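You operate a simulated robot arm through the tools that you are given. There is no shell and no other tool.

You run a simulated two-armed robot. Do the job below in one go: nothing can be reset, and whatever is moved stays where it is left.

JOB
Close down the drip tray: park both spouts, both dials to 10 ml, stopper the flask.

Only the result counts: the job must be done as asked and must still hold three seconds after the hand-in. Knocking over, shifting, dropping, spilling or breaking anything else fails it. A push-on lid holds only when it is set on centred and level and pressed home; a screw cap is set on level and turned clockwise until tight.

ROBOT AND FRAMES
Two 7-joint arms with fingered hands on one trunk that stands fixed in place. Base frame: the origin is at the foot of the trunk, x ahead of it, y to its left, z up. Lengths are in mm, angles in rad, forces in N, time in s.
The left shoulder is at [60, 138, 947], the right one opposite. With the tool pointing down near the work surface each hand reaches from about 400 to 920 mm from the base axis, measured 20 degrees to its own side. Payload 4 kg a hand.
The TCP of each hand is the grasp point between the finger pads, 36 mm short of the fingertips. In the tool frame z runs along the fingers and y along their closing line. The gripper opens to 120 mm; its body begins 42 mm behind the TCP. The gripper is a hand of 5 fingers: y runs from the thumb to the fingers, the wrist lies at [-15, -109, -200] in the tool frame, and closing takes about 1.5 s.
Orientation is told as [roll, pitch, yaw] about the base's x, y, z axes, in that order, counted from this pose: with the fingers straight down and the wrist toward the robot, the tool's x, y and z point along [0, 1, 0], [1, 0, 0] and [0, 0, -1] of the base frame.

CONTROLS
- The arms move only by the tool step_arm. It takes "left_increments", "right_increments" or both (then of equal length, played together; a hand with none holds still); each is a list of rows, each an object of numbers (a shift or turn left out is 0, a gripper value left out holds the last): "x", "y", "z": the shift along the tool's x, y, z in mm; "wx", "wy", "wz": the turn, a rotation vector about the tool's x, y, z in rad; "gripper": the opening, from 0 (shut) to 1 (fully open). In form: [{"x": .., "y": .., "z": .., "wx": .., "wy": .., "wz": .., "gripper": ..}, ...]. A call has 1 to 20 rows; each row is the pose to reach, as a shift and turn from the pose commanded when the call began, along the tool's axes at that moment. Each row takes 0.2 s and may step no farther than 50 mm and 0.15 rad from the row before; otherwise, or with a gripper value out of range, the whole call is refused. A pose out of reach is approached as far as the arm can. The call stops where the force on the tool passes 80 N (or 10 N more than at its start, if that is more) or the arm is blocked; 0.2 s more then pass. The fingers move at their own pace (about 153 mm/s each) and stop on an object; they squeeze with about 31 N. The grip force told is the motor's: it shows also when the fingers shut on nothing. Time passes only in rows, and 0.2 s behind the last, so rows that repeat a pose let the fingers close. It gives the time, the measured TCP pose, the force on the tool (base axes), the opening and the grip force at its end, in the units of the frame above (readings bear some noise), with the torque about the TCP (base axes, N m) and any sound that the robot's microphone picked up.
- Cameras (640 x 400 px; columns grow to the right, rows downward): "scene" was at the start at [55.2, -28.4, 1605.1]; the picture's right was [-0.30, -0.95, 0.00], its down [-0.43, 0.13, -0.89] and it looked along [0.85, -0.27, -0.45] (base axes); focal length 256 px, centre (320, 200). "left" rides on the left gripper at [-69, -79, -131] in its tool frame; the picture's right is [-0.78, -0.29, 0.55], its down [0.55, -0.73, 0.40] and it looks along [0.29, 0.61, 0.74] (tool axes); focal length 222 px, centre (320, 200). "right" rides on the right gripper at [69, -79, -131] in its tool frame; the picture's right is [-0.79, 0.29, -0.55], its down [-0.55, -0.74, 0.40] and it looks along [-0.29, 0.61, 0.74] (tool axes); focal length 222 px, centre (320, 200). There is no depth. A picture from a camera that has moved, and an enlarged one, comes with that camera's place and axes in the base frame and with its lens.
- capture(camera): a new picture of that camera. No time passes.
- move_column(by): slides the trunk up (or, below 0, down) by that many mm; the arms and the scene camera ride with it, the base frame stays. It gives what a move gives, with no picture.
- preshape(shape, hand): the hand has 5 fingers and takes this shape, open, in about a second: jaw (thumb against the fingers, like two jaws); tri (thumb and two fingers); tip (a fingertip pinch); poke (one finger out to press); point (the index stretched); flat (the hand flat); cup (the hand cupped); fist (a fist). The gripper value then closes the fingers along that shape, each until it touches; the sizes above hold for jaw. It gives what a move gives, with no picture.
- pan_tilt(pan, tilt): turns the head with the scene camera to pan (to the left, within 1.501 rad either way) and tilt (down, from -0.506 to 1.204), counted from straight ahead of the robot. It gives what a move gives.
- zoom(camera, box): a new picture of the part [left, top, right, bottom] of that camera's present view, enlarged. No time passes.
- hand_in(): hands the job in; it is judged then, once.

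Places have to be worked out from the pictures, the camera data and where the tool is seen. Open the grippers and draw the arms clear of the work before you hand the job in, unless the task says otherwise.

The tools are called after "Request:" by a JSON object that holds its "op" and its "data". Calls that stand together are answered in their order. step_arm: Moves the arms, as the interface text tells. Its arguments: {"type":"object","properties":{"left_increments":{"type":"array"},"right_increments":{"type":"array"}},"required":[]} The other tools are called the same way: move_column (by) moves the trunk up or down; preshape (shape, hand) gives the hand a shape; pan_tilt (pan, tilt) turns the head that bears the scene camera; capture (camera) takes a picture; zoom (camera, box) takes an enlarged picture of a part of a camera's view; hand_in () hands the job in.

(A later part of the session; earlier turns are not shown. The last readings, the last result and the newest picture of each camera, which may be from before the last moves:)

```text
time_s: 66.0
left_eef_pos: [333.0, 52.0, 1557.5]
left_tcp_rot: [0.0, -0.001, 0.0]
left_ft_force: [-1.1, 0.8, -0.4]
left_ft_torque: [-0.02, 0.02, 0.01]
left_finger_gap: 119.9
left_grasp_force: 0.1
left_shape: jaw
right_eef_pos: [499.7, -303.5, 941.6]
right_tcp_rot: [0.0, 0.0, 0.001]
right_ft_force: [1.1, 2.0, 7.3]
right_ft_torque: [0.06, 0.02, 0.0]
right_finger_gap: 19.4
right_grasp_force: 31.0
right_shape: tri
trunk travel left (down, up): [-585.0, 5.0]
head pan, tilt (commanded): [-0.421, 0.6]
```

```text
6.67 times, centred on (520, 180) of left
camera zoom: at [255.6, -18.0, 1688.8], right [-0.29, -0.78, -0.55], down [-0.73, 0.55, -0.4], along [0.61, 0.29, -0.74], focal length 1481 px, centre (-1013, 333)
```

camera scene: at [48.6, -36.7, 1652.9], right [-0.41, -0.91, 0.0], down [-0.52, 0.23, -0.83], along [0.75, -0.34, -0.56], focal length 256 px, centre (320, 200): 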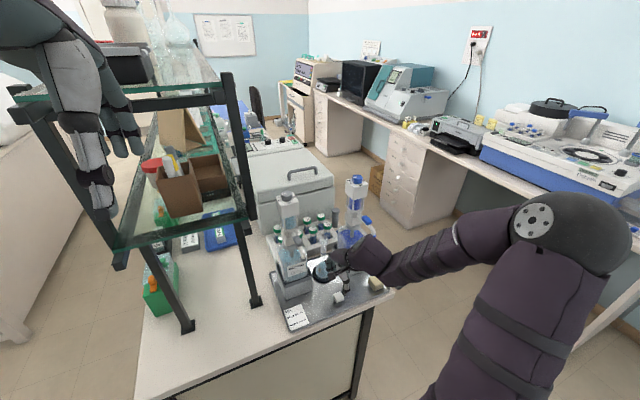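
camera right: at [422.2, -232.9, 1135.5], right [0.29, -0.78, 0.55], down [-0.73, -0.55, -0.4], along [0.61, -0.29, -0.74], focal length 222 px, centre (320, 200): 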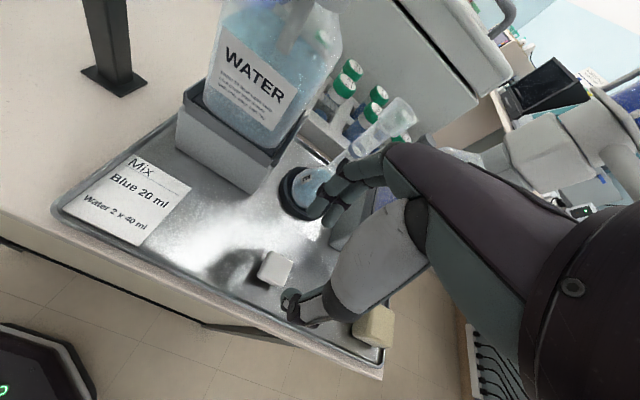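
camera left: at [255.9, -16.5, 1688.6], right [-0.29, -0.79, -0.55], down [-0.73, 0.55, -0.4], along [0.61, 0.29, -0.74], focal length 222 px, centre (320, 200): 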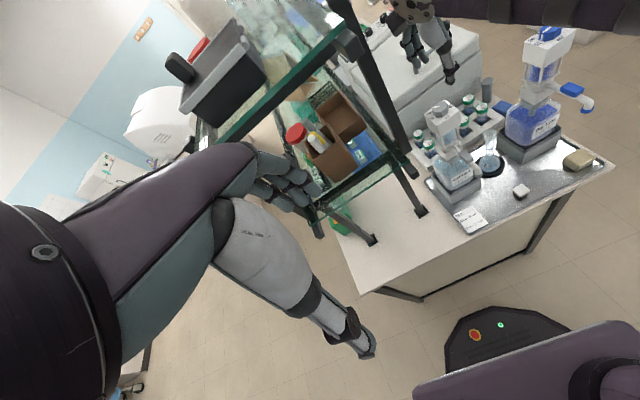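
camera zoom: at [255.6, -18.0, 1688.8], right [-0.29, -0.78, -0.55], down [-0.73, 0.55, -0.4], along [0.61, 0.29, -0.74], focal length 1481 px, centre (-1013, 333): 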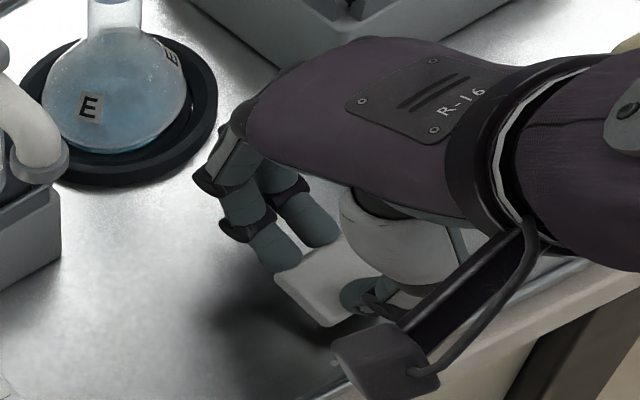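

Gripped, but the thumb seems to bear on the head's top edge (7 N upward reaction). I reopen, lower 7 mm for a better hold, and look again.

Request:
{"op": "step_arm", "data": {"right_increments": [{"gripper": 0.25}, {"gripper": 0.32}, {"gripper": 0.38}, {"gripper": 0.38}]}}

Request:
{"op": "zoom", "data": {"camera": "right", "box": [245, 195, 345, 295]}}

Request:
{"op": "zoom", "data": {"camera": "left", "box": [490, 150, 550, 210]}}

Request:
{"op": "zoom", "data": {"camera": "scene", "box": [318, 260, 368, 310]}}

```text
time_s: 67.0
left_eef_pos: [335.4, 50.9, 1558.2]
left_tcp_rot: [-0.001, 0.0, 0.0]
left_ft_force: [-0.5, -0.6, -0.6]
left_ft_torque: [-0.01, 0.03, -0.03]
left_finger_gap: 119.7
left_grasp_force: 0.1
left_shape: jaw
right_eef_pos: [497.7, -304.3, 939.9]
right_tcp_rot: [0.0, 0.002, 0.0]
right_ft_force: [0.7, 0.4, 0.9]
right_ft_torque: [0.01, 0.01, -0.03]
right_finger_gap: 45.3
right_grasp_force: 0.1
right_shape: tri
trunk travel left (down, up): [-585.0, 5.0]
head pan, tilt (commanded): [-0.421, 0.6]
```

```text
4.00 times, centred on (295, 245) of right
camera zoom: at [418.5, -234.5, 1071.4], right [0.29, -0.78, 0.55], down [-0.74, -0.55, -0.4], along [0.61, -0.29, -0.74], focal length 888 px, centre (420, 20)
```

zoom: 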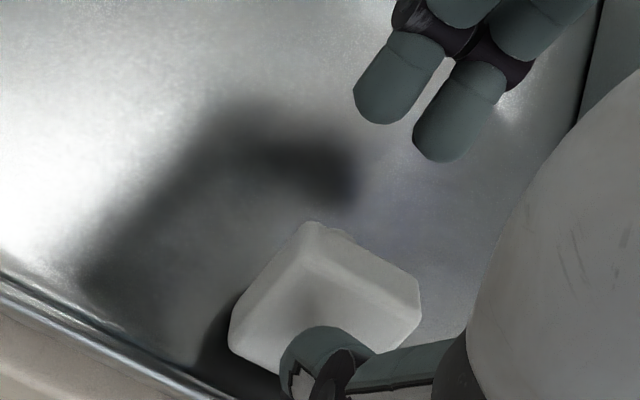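

```text
6.67 times, centred on (520, 180) of left
camera zoom: at [256.3, -18.6, 1688.6], right [-0.29, -0.78, -0.55], down [-0.73, 0.55, -0.4], along [0.61, 0.29, -0.74], focal length 1481 px, centre (-1013, 333)
```

zoom: 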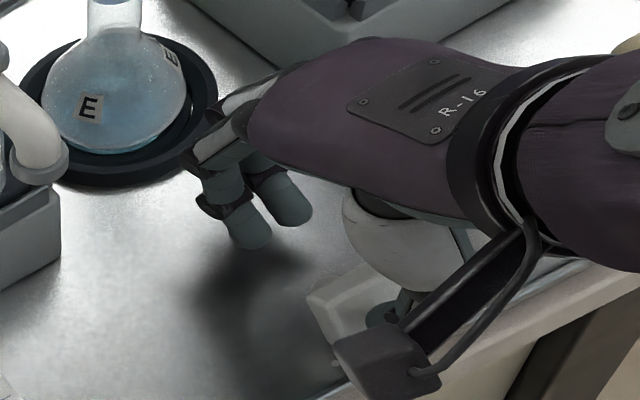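

```text
8.00 times, centred on (343, 285) of scene
camera zoom: at [48.7, -37.1, 1652.9], right [-0.41, -0.91, 0.0], down [-0.52, 0.23, -0.82], along [0.75, -0.34, -0.57], focal length 2046 px, centre (136, -480)
```

zoom: 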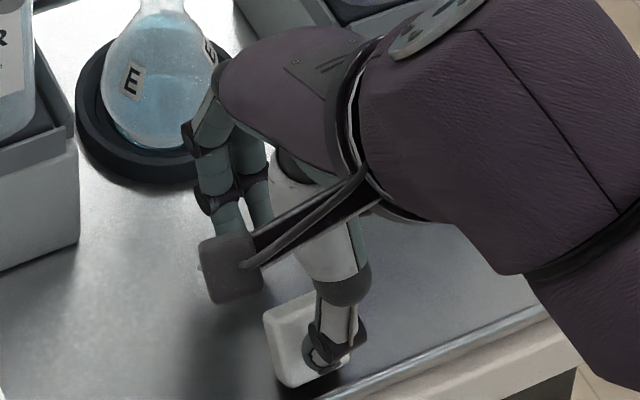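

The stopper seems to have tipped toward the robot when released. I raise the hand to see its state clearly.

Request:
{"op": "step_arm", "data": {"right_increments": [{"z": -30, "gripper": 0.5}, {"y": 5, "z": -65, "gripper": 0.6}, {"y": 5, "z": -100}, {"y": 5, "z": -130}]}}

Request:
{"op": "step_arm", "data": {"right_increments": [{"gripper": 0.6}]}}

Request:
{"op": "zoom", "data": {"camera": "right", "box": [205, 210, 325, 330]}}

Request:
{"op": "zoom", "data": {"camera": "scene", "box": [318, 270, 368, 310]}}

Request:
{"op": "zoom", "data": {"camera": "left", "box": [500, 160, 550, 210]}}

```text
time_s: 68.0
left_eef_pos: [334.6, 53.6, 1558.0]
left_tcp_rot: [-0.003, 0.002, 0.001]
left_ft_force: [-0.1, 0.2, 1.2]
left_ft_torque: [-0.01, -0.04, 0.02]
left_finger_gap: 119.9
left_grasp_force: 0.1
left_shape: jaw
right_eef_pos: [503.0, -302.9, 1070.8]
right_tcp_rot: [-0.002, -0.001, 0.003]
right_ft_force: [-0.7, 0.1, 0.1]
right_ft_torque: [0.0, 0.0, 0.0]
right_finger_gap: 71.8
right_grasp_force: 0.1
right_shape: tri
trunk travel left (down, up): [-585.0, 5.0]
head pan, tilt (commanded): [-0.421, 0.6]
```

```text
time_s: 68.4
left_eef_pos: [335.0, 52.1, 1557.6]
left_tcp_rot: [-0.001, 0.0, 0.0]
left_ft_force: [0.1, -0.2, -0.4]
left_ft_torque: [-0.03, 0.0, 0.04]
left_finger_gap: 119.6
left_grasp_force: 0.1
left_shape: jaw
right_eef_pos: [502.9, -303.0, 1069.8]
right_tcp_rot: [-0.002, 0.003, 0.0]
right_ft_force: [0.1, 1.1, -0.6]
right_ft_torque: [0.0, 0.0, 0.01]
right_finger_gap: 71.9
right_grasp_force: 0.1
right_shape: tri
trunk travel left (down, up): [-585.0, 5.0]
head pan, tilt (commanded): [-0.421, 0.6]
```

```text
3.33 times, centred on (265, 270) of right
camera zoom: at [422.2, -233.8, 1201.2], right [0.29, -0.78, 0.55], down [-0.73, -0.55, -0.4], along [0.61, -0.29, -0.74], focal length 740 px, centre (503, -33)
```

zoom: 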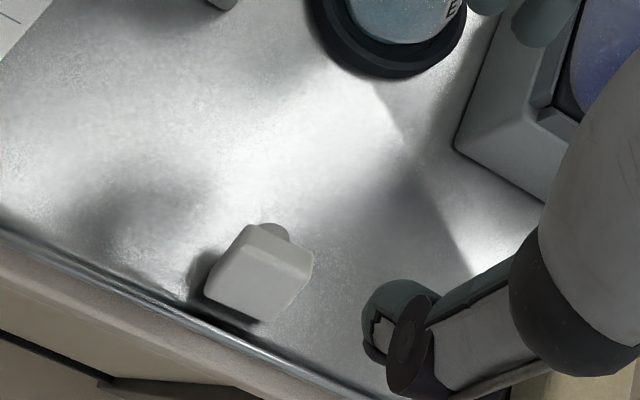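

```text
10.00 times, centred on (343, 290) of scene
camera zoom: at [48.4, -36.5, 1653.0], right [-0.41, -0.91, 0.0], down [-0.52, 0.23, -0.83], along [0.75, -0.34, -0.56], focal length 2558 px, centre (90, -700)
```

zoom: 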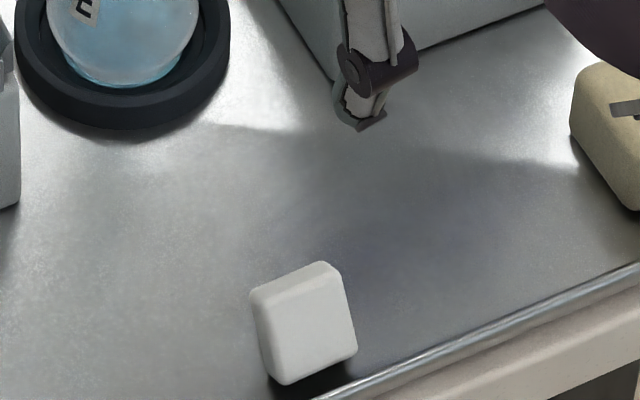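

```text
8.00 times, centred on (525, 185) of left
camera zoom: at [256.1, -17.9, 1688.7], right [-0.29, -0.78, -0.55], down [-0.73, 0.55, -0.4], along [0.61, 0.29, -0.74], focal length 1777 px, centre (-1320, 320)
```

zoom: 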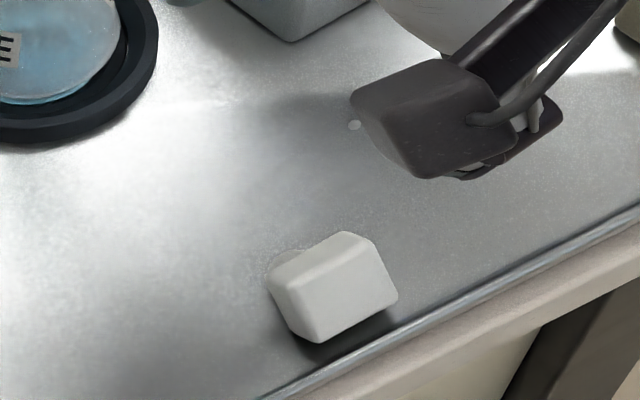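

The stopper now lies on its side: head toward me, plug pointing away (+x). I will regrasp it by its left/right sides with the hand reaching forward and low, then swing it upright in the air. First I turn the hand to yaw 90° while backing off to free space.

Request:
{"op": "step_arm", "data": {"right_increments": [{"x": -1, "y": -10, "z": 0, "wz": -0.143}, {"x": -2, "y": -20, "z": 0, "wz": -0.286}, {"x": -3, "y": -30, "z": 0, "wz": -0.429}, {"x": -4, "y": -40, "z": 0, "wz": -0.572}, {"x": -5, "y": -50, "z": 0, "wz": -0.715}, {"x": -6, "y": -60, "z": 0, "wz": -0.858}, {"x": -7, "y": -70, "z": 0, "wz": -1.001}, {"x": -8, "y": -80, "z": 0, "wz": -1.144}, {"x": -9, "y": -90, "z": 0, "wz": -1.287}, {"x": -10, "y": -100, "z": 0, "wz": -1.43}, {"x": -10, "y": -105, "z": 0, "wz": -1.571}]}}

Request:
{"op": "capture", "data": {"camera": "right"}}

Request:
{"op": "capture", "data": {"camera": "scene"}}

```text
time_s: 70.8
left_eef_pos: [334.8, 53.6, 1556.5]
left_tcp_rot: [0.0, 0.0, 0.001]
left_ft_force: [0.3, 0.7, -0.1]
left_ft_torque: [-0.01, 0.0, -0.02]
left_finger_gap: 119.9
left_grasp_force: 0.2
left_shape: jaw
right_eef_pos: [397.6, -314.8, 1070.6]
right_tcp_rot: [0.002, 0.0, 1.574]
right_ft_force: [0.0, 0.4, -0.2]
right_ft_torque: [-0.03, 0.01, -0.03]
right_finger_gap: 71.9
right_grasp_force: 0.0
right_shape: tri
right hand out of reach, approached as far as the arm can: row 2
trunk travel left (down, up): [-585.0, 5.0]
head pan, tilt (commanded): [-0.421, 0.6]
```

```text
taken
camera right: at [328.0, -393.0, 1201.5], right [0.78, 0.29, 0.55], down [0.55, -0.73, -0.4], along [0.28, 0.61, -0.74], focal length 222 px, centre (320, 200)
```

right: 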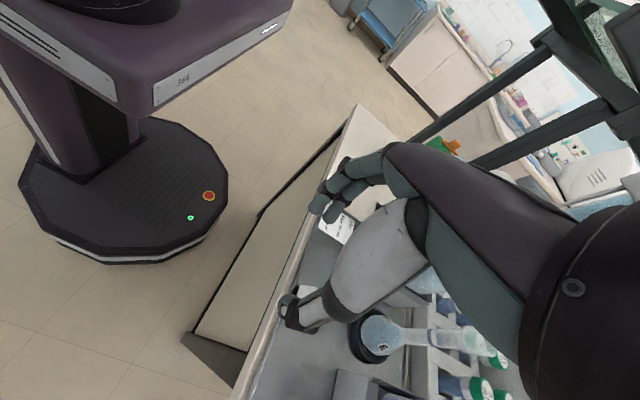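

```text
taken
camera scene: at [48.9, -37.0, 1652.9], right [-0.41, -0.91, 0.0], down [-0.52, 0.23, -0.82], along [0.75, -0.34, -0.57], focal length 256 px, centre (320, 200)
```

scene: 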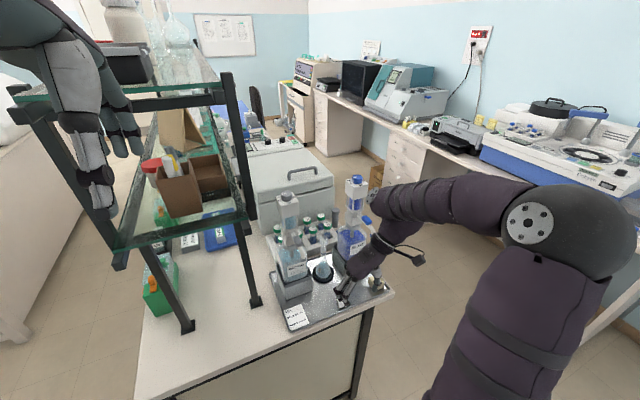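

Now I pitch the hand forward (fingers pointing ahead and down 30°) while lowering in front of the table.

Request:
{"op": "step_arm", "data": {"right_increments": [{"z": 12, "wy": -0.13}, {"z": 24, "wy": -0.26}, {"z": 36, "wy": -0.39}, {"z": 48, "wy": -0.52}, {"z": 60, "wy": -0.65}, {"z": 72, "wy": -0.78}, {"z": 84, "wy": -0.91}, {"z": 96, "wy": -1.04}]}}

Request:
{"op": "capture", "data": {"camera": "right"}}

Request:
{"op": "capture", "data": {"camera": "scene"}}

Request:
{"op": "capture", "data": {"camera": "left"}}

```text
time_s: 72.6
left_eef_pos: [335.3, 51.6, 1558.2]
left_tcp_rot: [0.001, 0.0, 0.001]
left_ft_force: [0.4, -0.2, -0.1]
left_ft_torque: [-0.02, 0.02, 0.01]
left_finger_gap: 120.1
left_grasp_force: 0.0
left_shape: jaw
right_eef_pos: [387.9, -303.1, 986.2]
right_tcp_rot: [-0.554, -0.012, 1.604]
right_ft_force: [0.6, -0.2, 0.2]
right_ft_torque: [0.02, 0.02, 0.0]
right_finger_gap: 72.0
right_grasp_force: 0.2
right_shape: tri
right hand out of reach, approached as far as the arm can: row 5, 6, 7, 8
trunk travel left (down, up): [-585.0, 5.0]
head pan, tilt (commanded): [-0.421, 0.6]
```

```text
taken
camera right: at [261.6, -387.3, 1059.7], right [0.37, 0.29, 0.88], down [0.7, -0.71, -0.06], along [0.61, 0.64, -0.47], focal length 222 px, centre (320, 200)
```

right: 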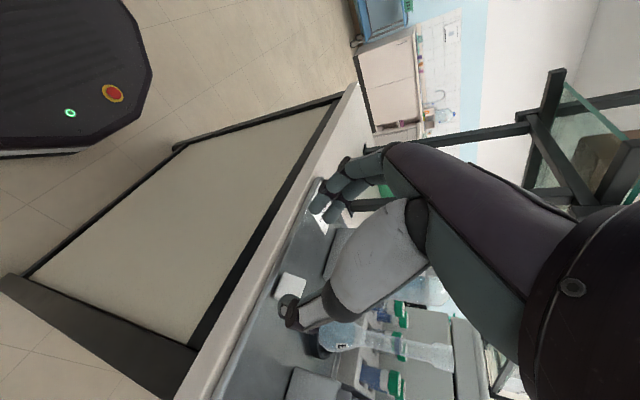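

```text
taken
camera scene: at [48.8, -37.5, 1652.9], right [-0.41, -0.91, 0.0], down [-0.52, 0.23, -0.82], along [0.75, -0.34, -0.57], focal length 256 px, centre (320, 200)
```

scene: 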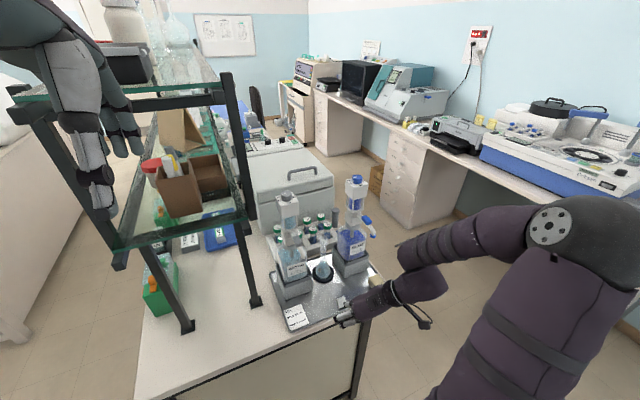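

```text
taken
camera left: at [256.4, -18.9, 1688.6], right [-0.29, -0.78, -0.55], down [-0.73, 0.55, -0.4], along [0.61, 0.29, -0.74], focal length 222 px, centre (320, 200)
```

left: 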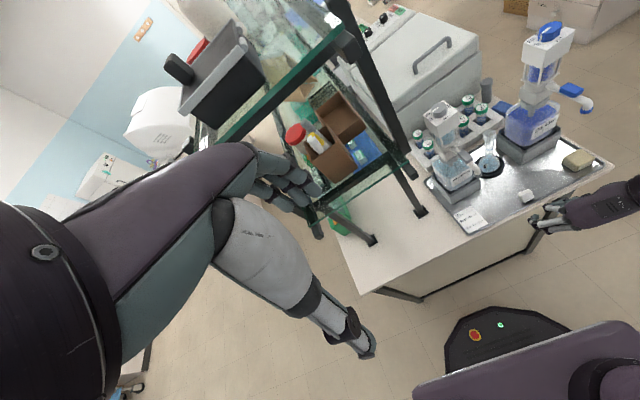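

The pitch is limited because the arm is folded too close to the shoulder. I raise the hand, then lower the trunk so the arm has more room for a low forward reach.

Request:
{"op": "step_arm", "data": {"right_increments": [{"x": -34.5, "z": -20.3}, {"x": -69, "z": -40.6}, {"x": -103.4, "z": -60.8}, {"x": -137.9, "z": -81.1}, {"x": -172.4, "z": -101.4}]}}

Request:
{"op": "move_column", "data": {"by": -120}}

Request:
{"op": "capture", "data": {"camera": "scene"}}

Request:
{"op": "capture", "data": {"camera": "left"}}

```text
time_s: 73.8
left_eef_pos: [334.4, 51.2, 1558.1]
left_tcp_rot: [-0.001, -0.001, -0.001]
left_ft_force: [0.4, 0.7, -0.3]
left_ft_torque: [0.0, 0.0, 0.0]
left_finger_gap: 119.8
left_grasp_force: 0.1
left_shape: jaw
right_eef_pos: [480.4, -303.2, 1164.3]
right_tcp_rot: [-0.552, -0.008, 1.605]
right_ft_force: [-0.2, 0.3, 0.9]
right_ft_torque: [-0.01, 0.01, 0.02]
right_finger_gap: 71.9
right_grasp_force: 0.0
right_shape: tri
trunk travel left (down, up): [-585.0, 5.0]
head pan, tilt (commanded): [-0.421, 0.6]
```

```text
time_s: 75.3
left_eef_pos: [335.5, 51.7, 1438.3]
left_tcp_rot: [0.0, 0.0, 0.0]
left_ft_force: [-0.4, -0.5, 0.0]
left_ft_torque: [0.0, 0.01, 0.0]
left_finger_gap: 120.0
left_grasp_force: 0.2
left_shape: jaw
right_eef_pos: [481.1, -303.9, 1043.4]
right_tcp_rot: [-0.551, -0.011, 1.605]
right_ft_force: [-0.7, -0.6, -0.6]
right_ft_torque: [0.0, -0.02, 0.0]
right_finger_gap: 71.9
right_grasp_force: 0.1
right_shape: tri
trunk travel left (down, up): [-465.0, 125.0]
head pan, tilt (commanded): [-0.421, 0.6]
```

```text
taken
camera scene: at [48.4, -37.0, 1533.0], right [-0.41, -0.91, 0.0], down [-0.52, 0.23, -0.83], along [0.75, -0.34, -0.56], focal length 256 px, centre (320, 200)
```

scene: 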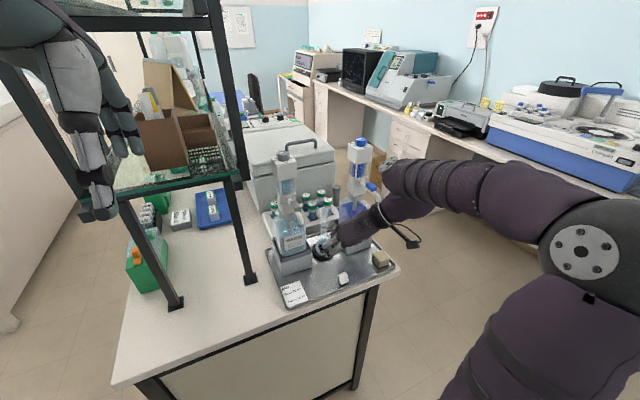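

```text
taken
camera left: at [256.1, -18.4, 1568.7], right [-0.29, -0.78, -0.55], down [-0.73, 0.55, -0.4], along [0.61, 0.29, -0.74], focal length 222 px, centre (320, 200)
```

left: 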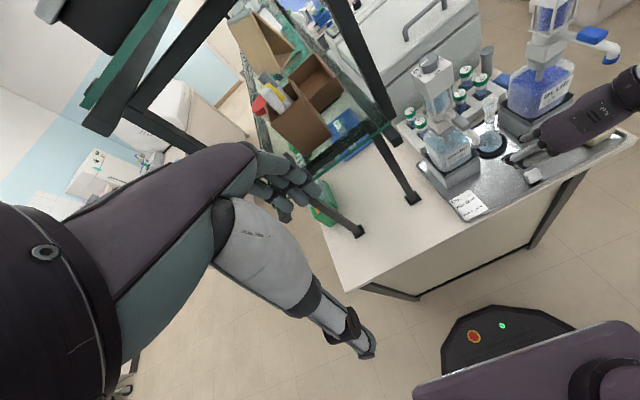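

I move the hand up and back, then lower the trunk further to gain more room.

Request:
{"op": "step_arm", "data": {"right_increments": [{"x": -5.2, "z": -39}, {"x": -10.4, "z": -78}, {"x": -15.6, "z": -117}, {"x": -20.8, "z": -156}, {"x": -25.9, "z": -195}]}}

Request:
{"op": "move_column", "data": {"by": -180}}

Request:
{"op": "capture", "data": {"camera": "scene"}}

Request:
{"op": "capture", "data": {"camera": "left"}}

```text
time_s: 76.5
left_eef_pos: [333.9, 51.7, 1438.9]
left_tcp_rot: [0.0, 0.0, 0.0]
left_ft_force: [-0.1, 0.0, -0.3]
left_ft_torque: [0.0, -0.04, 0.0]
left_finger_gap: 119.7
left_grasp_force: 0.0
left_shape: jaw
right_eef_pos: [399.5, -307.7, 1223.6]
right_tcp_rot: [-0.554, -0.01, 1.604]
right_ft_force: [0.0, 0.2, 0.3]
right_ft_torque: [0.03, -0.01, 0.02]
right_finger_gap: 71.8
right_grasp_force: 0.1
right_shape: tri
trunk travel left (down, up): [-465.0, 125.0]
head pan, tilt (commanded): [-0.421, 0.6]
```

```text
time_s: 78.5
left_eef_pos: [335.1, 50.6, 1257.4]
left_tcp_rot: [0.0, -0.001, -0.001]
left_ft_force: [0.2, -0.4, -0.2]
left_ft_torque: [-0.04, 0.03, -0.05]
left_finger_gap: 119.9
left_grasp_force: 0.1
left_shape: jaw
right_eef_pos: [400.8, -307.7, 1042.6]
right_tcp_rot: [-0.554, -0.011, 1.603]
right_ft_force: [0.5, 1.2, -0.5]
right_ft_torque: [-0.01, -0.03, 0.0]
right_finger_gap: 72.0
right_grasp_force: 0.0
right_shape: tri
trunk travel left (down, up): [-285.0, 305.0]
head pan, tilt (commanded): [-0.421, 0.6]
```

```text
taken
camera scene: at [48.4, -37.0, 1353.0], right [-0.41, -0.91, 0.0], down [-0.52, 0.23, -0.83], along [0.75, -0.34, -0.56], focal length 256 px, centre (320, 200)
```

scene: 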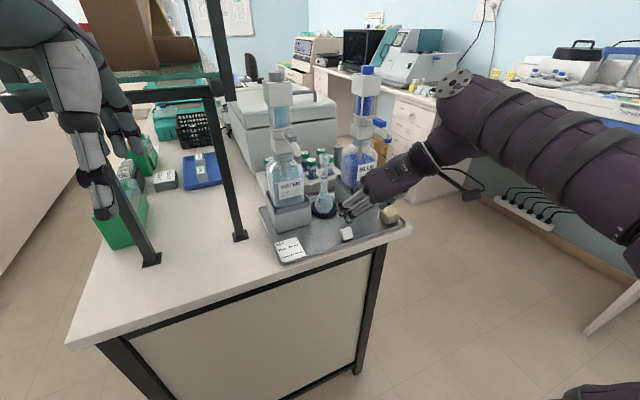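

```text
taken
camera left: at [256.1, -18.4, 1388.7], right [-0.29, -0.78, -0.55], down [-0.73, 0.55, -0.4], along [0.61, 0.29, -0.74], focal length 222 px, centre (320, 200)
```

left: 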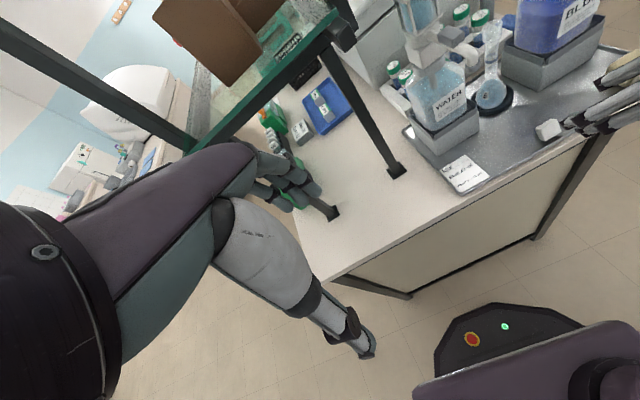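

Both cameras are closer now. I zoom on the fallen stopper from scene and left to get its exact pose.

Request:
{"op": "zoom", "data": {"camera": "scene", "box": [325, 215, 375, 250]}}

Request:
{"op": "zoom", "data": {"camera": "left", "box": [520, 105, 580, 150]}}

Request:
{"op": "capture", "data": {"camera": "right"}}

```text
11.43 times, centred on (350, 232) of scene
camera zoom: at [48.4, -37.0, 1353.0], right [-0.41, -0.91, 0.0], down [-0.52, 0.23, -0.83], along [0.75, -0.34, -0.56], focal length 2923 px, centre (-23, -171)
```

zoom: 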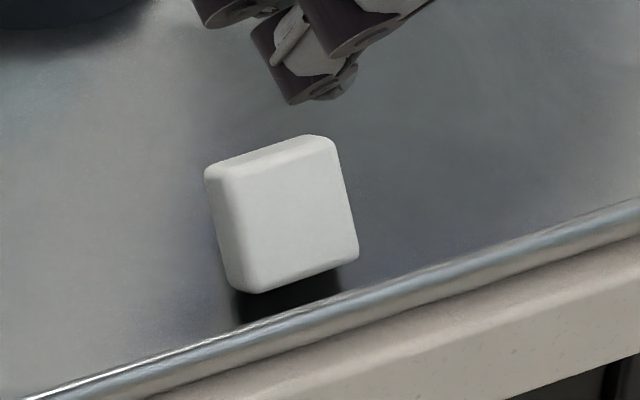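

```text
8.89 times, centred on (550, 128) of left
camera zoom: at [256.1, -18.4, 1388.7], right [-0.29, -0.78, -0.55], down [-0.73, 0.55, -0.4], along [0.61, 0.29, -0.74], focal length 1974 px, centre (-1724, 844)
```

zoom: 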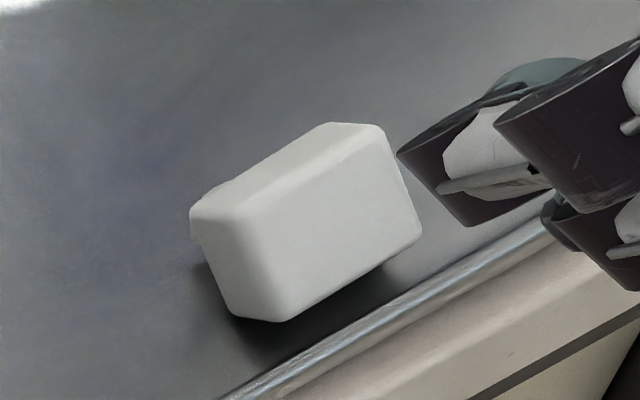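

```text
taken
camera right: at [274.6, -392.0, 1116.5], right [0.37, 0.29, 0.88], down [0.7, -0.71, -0.06], along [0.61, 0.64, -0.47], focal length 222 px, centre (320, 200)
```

right: 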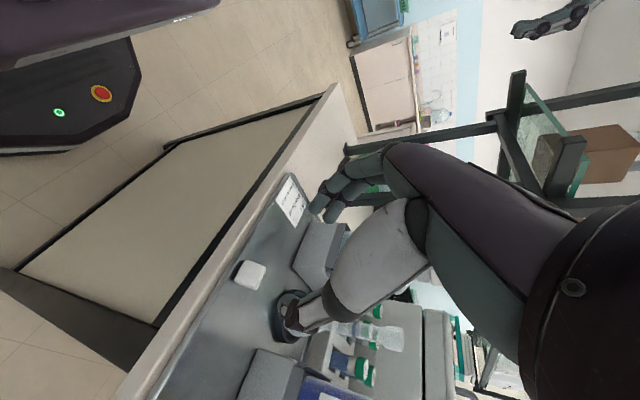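

My triangulations suggest the tray surface is higher than I assumed (nearer z ≈ 888). I verify using the "Mix" card corners in both cameras.

Request:
{"op": "zoom", "data": {"camera": "scene", "box": [265, 225, 325, 270]}}

Request:
{"op": "zoom", "data": {"camera": "left", "box": [435, 145, 500, 200]}}

Request:
{"op": "zoom", "data": {"camera": "right", "box": [220, 250, 290, 300]}}

```text
8.89 times, centred on (295, 248) of scene
camera zoom: at [48.4, -37.0, 1353.0], right [-0.41, -0.91, 0.0], down [-0.52, 0.23, -0.83], along [0.75, -0.34, -0.56], focal length 2274 px, centre (542, -222)
```

zoom: 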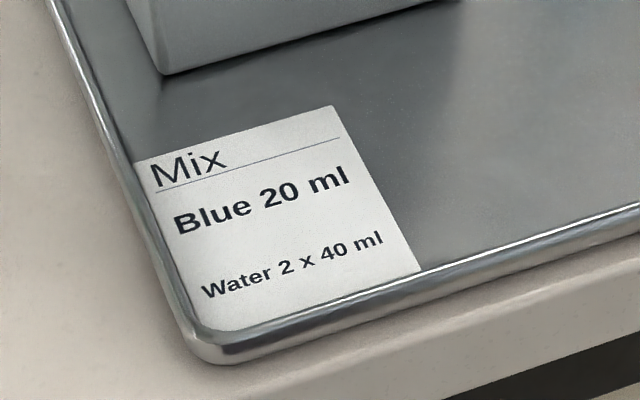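

```text
7.27 times, centred on (468, 172) of left
camera zoom: at [256.1, -18.4, 1388.7], right [-0.29, -0.78, -0.55], down [-0.73, 0.55, -0.4], along [0.61, 0.29, -0.74], focal length 1615 px, centre (-753, 400)
```

zoom: 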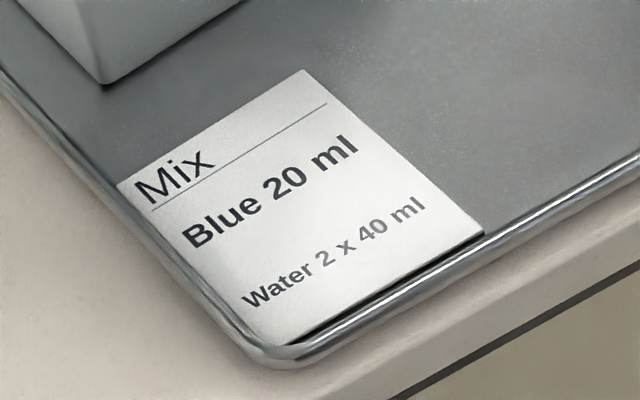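

```text
8.00 times, centred on (255, 275) of right
camera zoom: at [274.6, -392.0, 1116.5], right [0.37, 0.29, 0.88], down [0.7, -0.71, -0.06], along [0.61, 0.64, -0.47], focal length 1777 px, centre (840, -400)
```

zoom: 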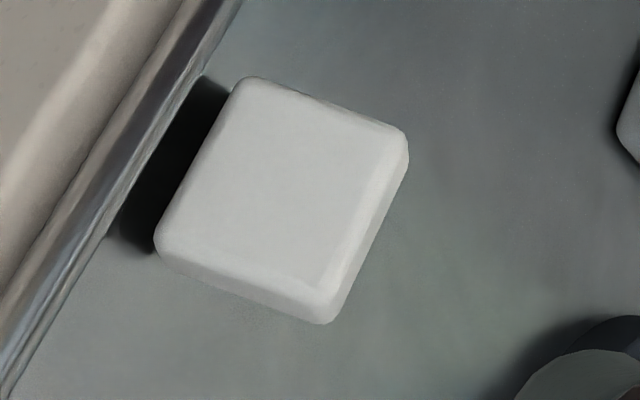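

The tray surface is at z ≈ 885. The stopper's head face centre is at (478,-305,903), its plug pointing away (+x) and 15° down. With the lower trunk I pitch the hand further forward (target ~40° below horizontal) in front of the tray.

Request:
{"op": "step_arm", "data": {"right_increments": [{"x": 10, "y": 1, "z": 26, "wy": -0.11}, {"x": 21, "y": 2, "z": 52, "wy": -0.22}, {"x": 31, "y": 3, "z": 77, "wy": -0.32}]}}

Request:
{"op": "capture", "data": {"camera": "right"}}

Request:
{"op": "zoom", "data": {"camera": "scene", "box": [300, 180, 440, 270]}}

Request:
{"op": "zoom", "data": {"camera": "left", "box": [500, 80, 640, 180]}}

```text
time_s: 79.3
left_eef_pos: [334.2, 51.9, 1257.9]
left_tcp_rot: [0.0, 0.002, -0.001]
left_ft_force: [0.8, 0.3, -0.4]
left_ft_torque: [-0.02, 0.01, 0.02]
left_finger_gap: 119.9
left_grasp_force: 0.1
left_shape: jaw
right_eef_pos: [414.8, -304.2, 960.6]
right_tcp_rot: [-0.875, -0.01, 1.605]
right_ft_force: [0.4, 0.0, -0.2]
right_ft_torque: [0.04, 0.02, -0.02]
right_finger_gap: 71.9
right_grasp_force: 0.0
right_shape: tri
trunk travel left (down, up): [-285.0, 305.0]
head pan, tilt (commanded): [-0.421, 0.6]
```

```text
taken
camera right: at [272.0, -387.8, 990.4], right [0.07, 0.28, 0.96], down [0.68, -0.71, 0.16], along [0.73, 0.64, -0.25], focal length 222 px, centre (320, 200)
```

right: 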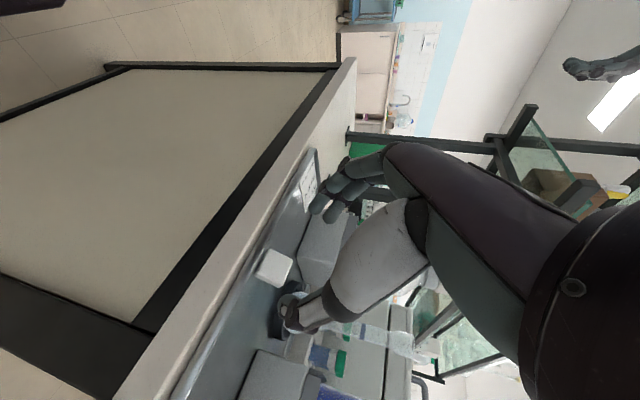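

```text
4.44 times, centred on (370, 225) of scene
camera zoom: at [48.5, -37.2, 1353.0], right [-0.41, -0.91, 0.0], down [-0.52, 0.23, -0.83], along [0.75, -0.34, -0.56], focal length 1137 px, centre (98, 89)
```

zoom: 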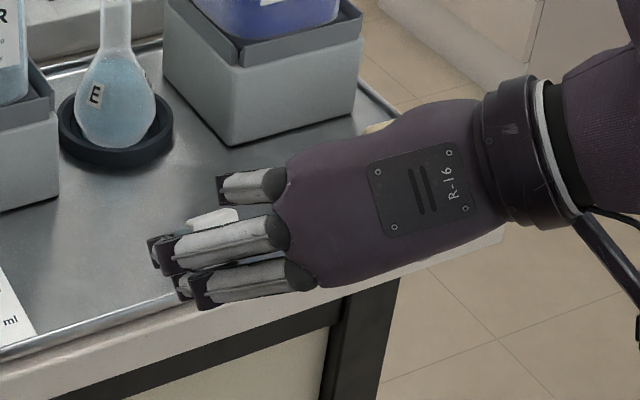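

```text
4.00 times, centred on (570, 130) of left
camera zoom: at [256.1, -18.7, 1388.7], right [-0.29, -0.78, -0.55], down [-0.73, 0.55, -0.4], along [0.61, 0.29, -0.74], focal length 888 px, centre (-680, 480)
```

zoom: 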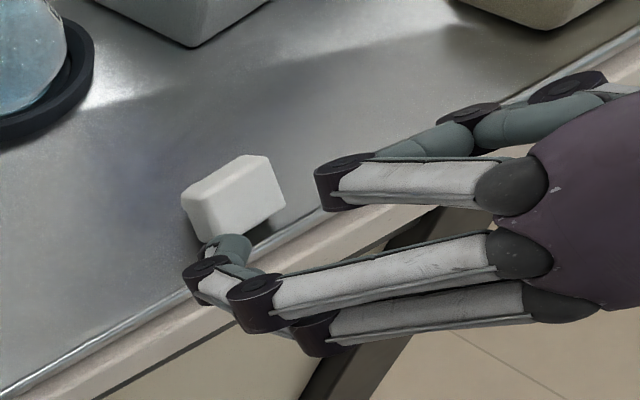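

The hand now points 40° below horizontal toward the stopper. I narrow the gap and advance along the fingers' direction, stopping short to check.

Request:
{"op": "step_arm", "data": {"right_increments": [{"gripper": 0.5}, {"y": -0.5, "z": 15, "gripper": 0.46}, {"y": -0.8, "z": 30}, {"y": -0.8, "z": 40}]}}

Request:
{"op": "zoom", "data": {"camera": "right", "box": [230, 190, 350, 320]}}

Request:
{"op": "zoom", "data": {"camera": "left", "box": [520, 90, 600, 150]}}

Request:
{"op": "zoom", "data": {"camera": "scene", "box": [325, 205, 385, 255]}}

```text
time_s: 80.3
left_eef_pos: [334.2, 51.2, 1257.7]
left_tcp_rot: [-0.001, 0.001, 0.0]
left_ft_force: [0.2, 1.4, -0.6]
left_ft_torque: [0.0, 0.02, -0.01]
left_finger_gap: 120.0
left_grasp_force: 0.0
left_shape: jaw
right_eef_pos: [446.0, -303.7, 936.6]
right_tcp_rot: [-0.873, -0.006, 1.603]
right_ft_force: [-1.0, -0.9, 0.3]
right_ft_torque: [-0.01, 0.03, -0.03]
right_finger_gap: 55.5
right_grasp_force: 0.1
right_shape: tri
trunk travel left (down, up): [-285.0, 305.0]
head pan, tilt (commanded): [-0.421, 0.6]
```

```text
3.08 times, centred on (290, 255) of right
camera zoom: at [302.7, -387.4, 964.7], right [0.08, 0.28, 0.96], down [0.68, -0.71, 0.16], along [0.73, 0.64, -0.25], focal length 684 px, centre (412, 31)
```

zoom: 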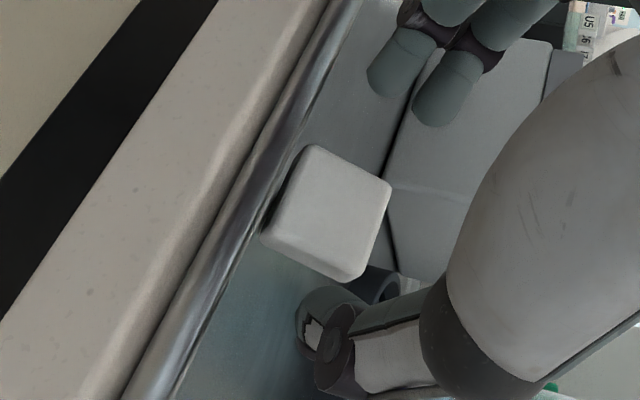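

```text
6.67 times, centred on (560, 120) of left
camera zoom: at [256.3, -18.5, 1388.6], right [-0.29, -0.78, -0.55], down [-0.73, 0.55, -0.4], along [0.61, 0.29, -0.74], focal length 1481 px, centre (-1280, 733)
```

zoom: 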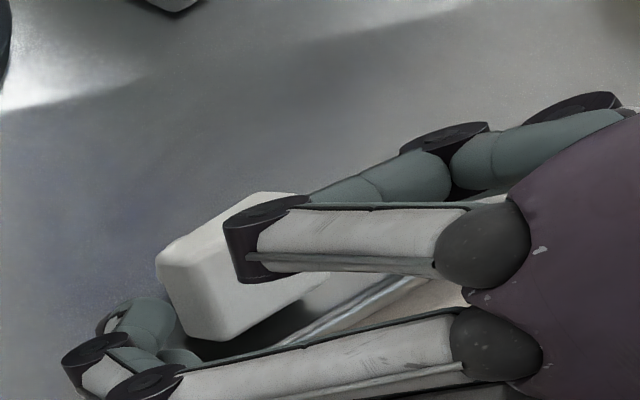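

```text
8.00 times, centred on (355, 230) of scene
camera zoom: at [48.6, -37.1, 1352.9], right [-0.41, -0.91, 0.0], down [-0.52, 0.23, -0.83], along [0.75, -0.34, -0.56], focal length 2046 px, centre (40, -40)
```

zoom: 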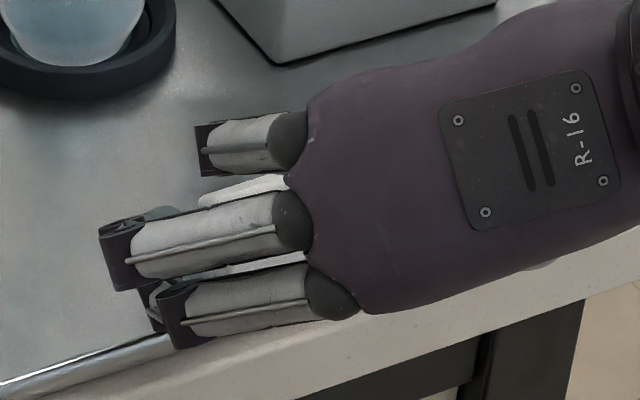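

The stopper lies between thumb and fingers; no other part of the hand is near it. I advance the last ~21 mm.

Request:
{"op": "step_arm", "data": {"right_increments": [{"x": 0.4, "y": -0.6, "z": 11}, {"x": 0.9, "y": -1.2, "z": 21.5}]}}

Request:
{"op": "zoom", "data": {"camera": "right", "box": [230, 190, 350, 320]}}

Request:
{"op": "zoom", "data": {"camera": "left", "box": [520, 90, 600, 150]}}

```text
time_s: 80.9
left_eef_pos: [334.2, 52.5, 1257.5]
left_tcp_rot: [-0.001, 0.0, 0.001]
left_ft_force: [-0.1, 0.2, 0.8]
left_ft_torque: [-0.01, -0.06, 0.02]
left_finger_gap: 120.0
left_grasp_force: 0.0
left_shape: jaw
right_eef_pos: [462.7, -303.8, 919.8]
right_tcp_rot: [-0.875, -0.009, 1.606]
right_ft_force: [0.0, 0.3, 0.1]
right_ft_torque: [0.0, -0.02, -0.05]
right_finger_gap: 55.5
right_grasp_force: 0.0
right_shape: tri
trunk travel left (down, up): [-285.0, 305.0]
head pan, tilt (commanded): [-0.421, 0.6]
```

```text
3.08 times, centred on (290, 255) of right
camera zoom: at [318.6, -387.7, 950.0], right [0.08, 0.28, 0.96], down [0.68, -0.71, 0.16], along [0.73, 0.64, -0.25], focal length 684 px, centre (412, 31)
```

zoom: 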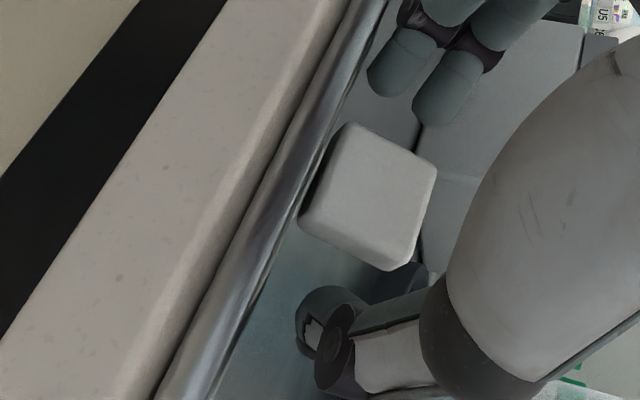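

```text
6.67 times, centred on (560, 120) of left
camera zoom: at [256.4, -18.5, 1388.6], right [-0.29, -0.78, -0.55], down [-0.73, 0.55, -0.4], along [0.61, 0.29, -0.74], focal length 1481 px, centre (-1280, 733)
```

zoom: 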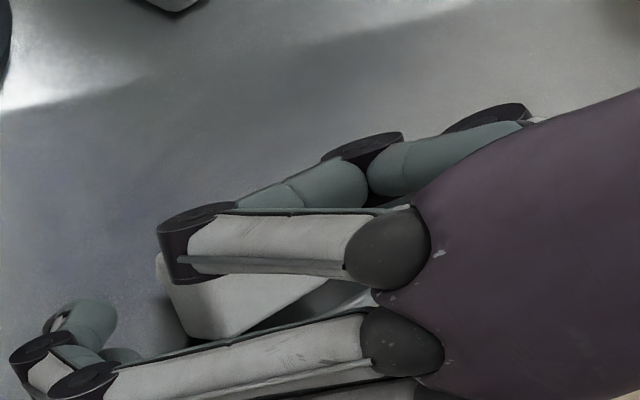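

The stopper is centred at the pinch point in the hand view. I close in steps.

Request:
{"op": "step_arm", "data": {"right_increments": [{"gripper": 0.42}, {"gripper": 0.38}, {"gripper": 0.35}, {"gripper": 0.35}]}}

Request:
{"op": "zoom", "data": {"camera": "right", "box": [230, 190, 350, 320]}}

Request:
{"op": "zoom", "data": {"camera": "scene", "box": [325, 205, 385, 255]}}

```text
time_s: 81.9
left_eef_pos: [335.4, 50.7, 1258.4]
left_tcp_rot: [0.002, -0.001, 0.0]
left_ft_force: [-0.2, 0.4, 0.3]
left_ft_torque: [0.04, 0.01, -0.01]
left_finger_gap: 119.9
left_grasp_force: 0.1
left_shape: jaw
right_eef_pos: [460.4, -303.3, 920.6]
right_tcp_rot: [-0.873, -0.01, 1.603]
right_ft_force: [-0.4, 0.1, 0.2]
right_ft_torque: [0.0, 0.0, 0.03]
right_finger_gap: 42.6
right_grasp_force: 0.1
right_shape: tri
trunk travel left (down, up): [-285.0, 305.0]
head pan, tilt (commanded): [-0.421, 0.6]
```

```text
3.08 times, centred on (290, 255) of right
camera zoom: at [318.4, -387.7, 950.1], right [0.08, 0.28, 0.96], down [0.68, -0.71, 0.16], along [0.73, 0.64, -0.25], focal length 684 px, centre (412, 31)
```

zoom: 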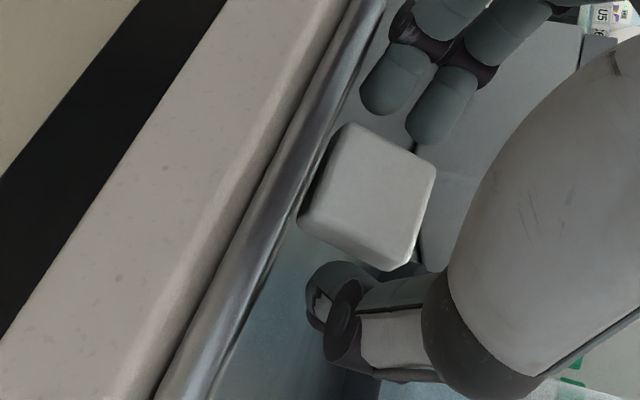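

```text
8.00 times, centred on (355, 230) of scene
camera zoom: at [48.5, -37.1, 1352.9], right [-0.41, -0.91, 0.0], down [-0.52, 0.23, -0.83], along [0.75, -0.34, -0.56], focal length 2046 px, centre (40, -40)
```

zoom: 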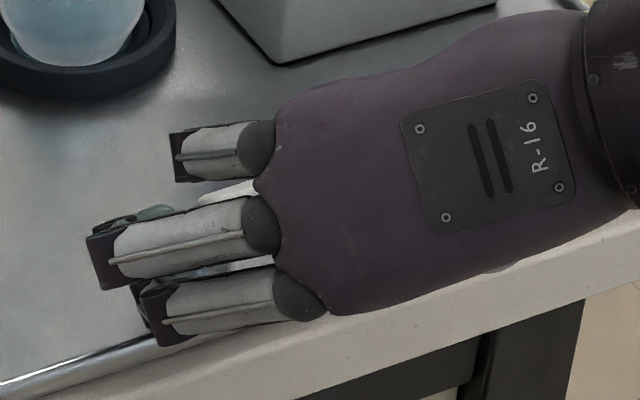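

Nearly in contact on both sides. I continue closing to grip.

Request:
{"op": "step_arm", "data": {"right_increments": [{"gripper": 0.32}, {"gripper": 0.29}, {"gripper": 0.26}, {"gripper": 0.26}]}}

Request:
{"op": "zoom", "data": {"camera": "right", "box": [230, 190, 350, 320]}}

Request:
{"op": "zoom", "data": {"camera": "left", "box": [520, 90, 600, 150]}}

```text
time_s: 82.9
left_eef_pos: [334.0, 51.8, 1257.7]
left_tcp_rot: [0.001, -0.001, 0.0]
left_ft_force: [-0.2, 0.4, -0.1]
left_ft_torque: [0.02, -0.02, -0.02]
left_finger_gap: 119.8
left_grasp_force: 0.1
left_shape: jaw
right_eef_pos: [461.0, -303.1, 920.1]
right_tcp_rot: [-0.872, -0.008, 1.604]
right_ft_force: [-0.7, 0.2, -0.3]
right_ft_torque: [0.0, 0.02, 0.01]
right_finger_gap: 31.5
right_grasp_force: 0.0
right_shape: tri
trunk travel left (down, up): [-285.0, 305.0]
head pan, tilt (commanded): [-0.421, 0.6]
```

```text
3.08 times, centred on (290, 255) of right
camera zoom: at [318.4, -387.7, 950.1], right [0.08, 0.28, 0.96], down [0.68, -0.71, 0.16], along [0.73, 0.64, -0.25], focal length 684 px, centre (412, 31)
```

zoom: 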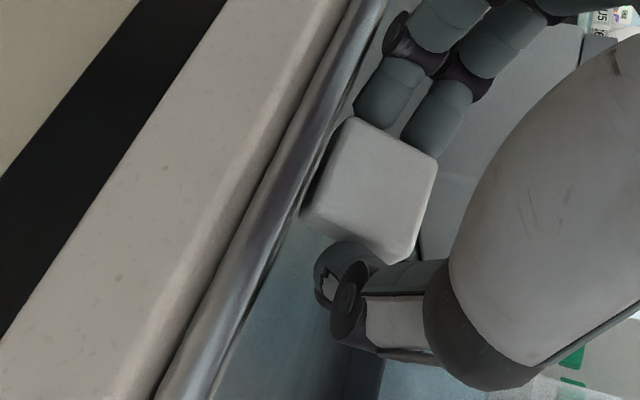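

```text
6.67 times, centred on (560, 120) of left
camera zoom: at [256.2, -18.5, 1388.7], right [-0.29, -0.78, -0.55], down [-0.73, 0.55, -0.4], along [0.61, 0.29, -0.74], focal length 1481 px, centre (-1280, 733)
```

zoom: 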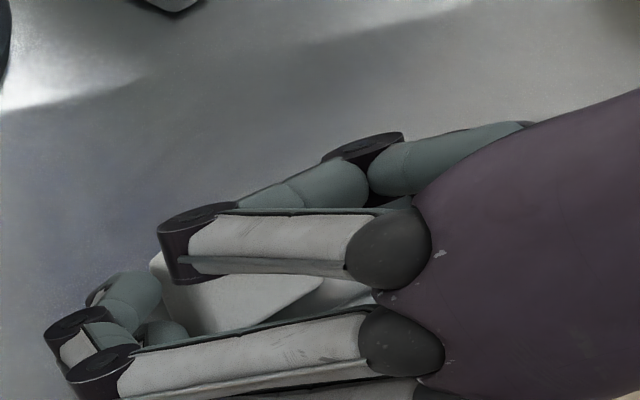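

Contact on the finger side; a bit more to pinch it fully.

Request:
{"op": "step_arm", "data": {"right_increments": [{"gripper": 0.23}, {"gripper": 0.2}, {"gripper": 0.2}]}}

Request:
{"op": "zoom", "data": {"camera": "right", "box": [230, 190, 350, 320]}}

```text
time_s: 83.7
left_eef_pos: [335.0, 51.3, 1257.0]
left_tcp_rot: [0.001, -0.001, 0.0]
left_ft_force: [-0.2, 0.4, 0.8]
left_ft_torque: [-0.02, 0.01, 0.02]
left_finger_gap: 119.9
left_grasp_force: 0.1
left_shape: jaw
right_eef_pos: [461.2, -305.0, 921.3]
right_tcp_rot: [-0.873, -0.012, 1.604]
right_ft_force: [-0.2, -0.3, 0.4]
right_ft_torque: [-0.01, 0.03, 0.0]
right_finger_gap: 24.4
right_grasp_force: 30.6
right_shape: tri
trunk travel left (down, up): [-285.0, 305.0]
head pan, tilt (commanded): [-0.421, 0.6]
```

```text
3.08 times, centred on (290, 255) of right
camera zoom: at [318.4, -387.7, 950.1], right [0.08, 0.28, 0.96], down [0.68, -0.71, 0.16], along [0.73, 0.64, -0.25], focal length 684 px, centre (412, 31)
```

zoom: 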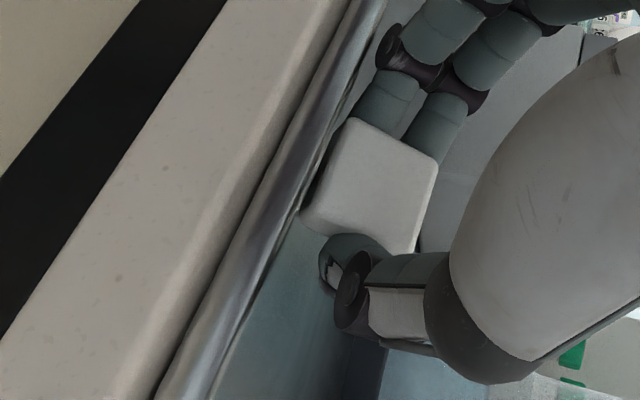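

Firm grip (31 N) with no side load. I lift it straight up about 50 mm and check that it is held.

Request:
{"op": "step_arm", "data": {"right_increments": [{"x": -7.7, "z": -6.4}, {"x": -19.2, "z": -16.1}, {"x": -38.3, "z": -32.2}, {"x": -57, "z": -48}]}}

Request:
{"op": "zoom", "data": {"camera": "right", "box": [230, 190, 350, 320]}}

Request:
{"op": "zoom", "data": {"camera": "left", "box": [510, 70, 610, 150]}}

Request:
{"op": "zoom", "data": {"camera": "scene", "box": [315, 170, 405, 240]}}

```text
time_s: 84.7
left_eef_pos: [334.6, 52.8, 1257.7]
left_tcp_rot: [-0.002, -0.001, 0.0]
left_ft_force: [0.4, -0.1, 0.2]
left_ft_torque: [0.01, 0.02, 0.02]
left_finger_gap: 120.0
left_grasp_force: 0.0
left_shape: jaw
right_eef_pos: [460.5, -303.7, 994.2]
right_tcp_rot: [-0.871, -0.012, 1.604]
right_ft_force: [-0.8, -0.4, -0.3]
right_ft_torque: [0.0, 0.0, 0.01]
right_finger_gap: 24.4
right_grasp_force: 31.0
right_shape: tri
trunk travel left (down, up): [-285.0, 305.0]
head pan, tilt (commanded): [-0.421, 0.6]
```

```text
3.08 times, centred on (290, 255) of right
camera zoom: at [317.6, -388.6, 1024.4], right [0.08, 0.28, 0.96], down [0.68, -0.71, 0.16], along [0.73, 0.64, -0.25], focal length 684 px, centre (412, 31)
```

zoom: 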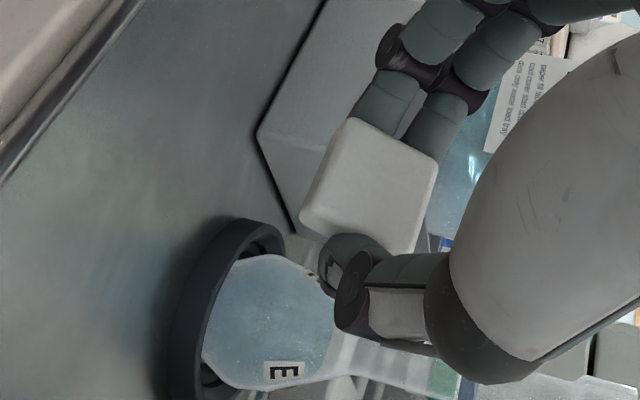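

```text
5.00 times, centred on (560, 110) of left
camera zoom: at [256.0, -18.5, 1388.7], right [-0.29, -0.78, -0.55], down [-0.73, 0.55, -0.4], along [0.61, 0.29, -0.74], focal length 1111 px, centre (-880, 650)
```

zoom: 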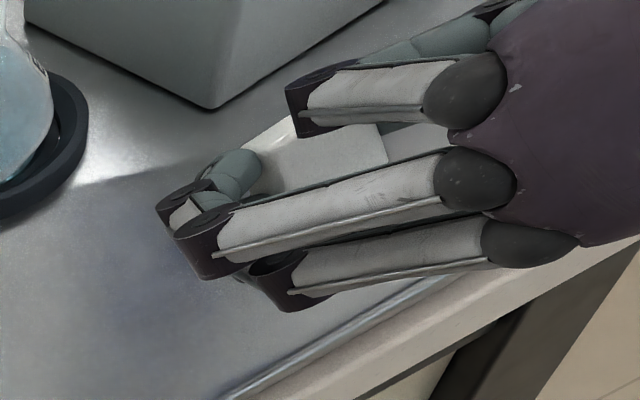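

```text
5.71 times, centred on (360, 205) of scene
camera zoom: at [48.4, -37.0, 1352.9], right [-0.41, -0.91, 0.0], down [-0.52, 0.23, -0.83], along [0.75, -0.34, -0.56], focal length 1462 px, centre (91, 171)
```

zoom: 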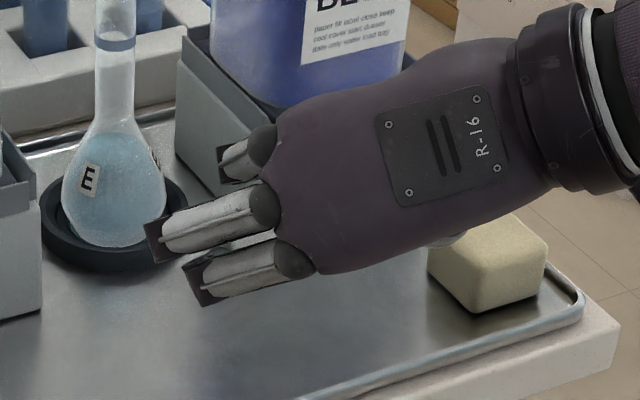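

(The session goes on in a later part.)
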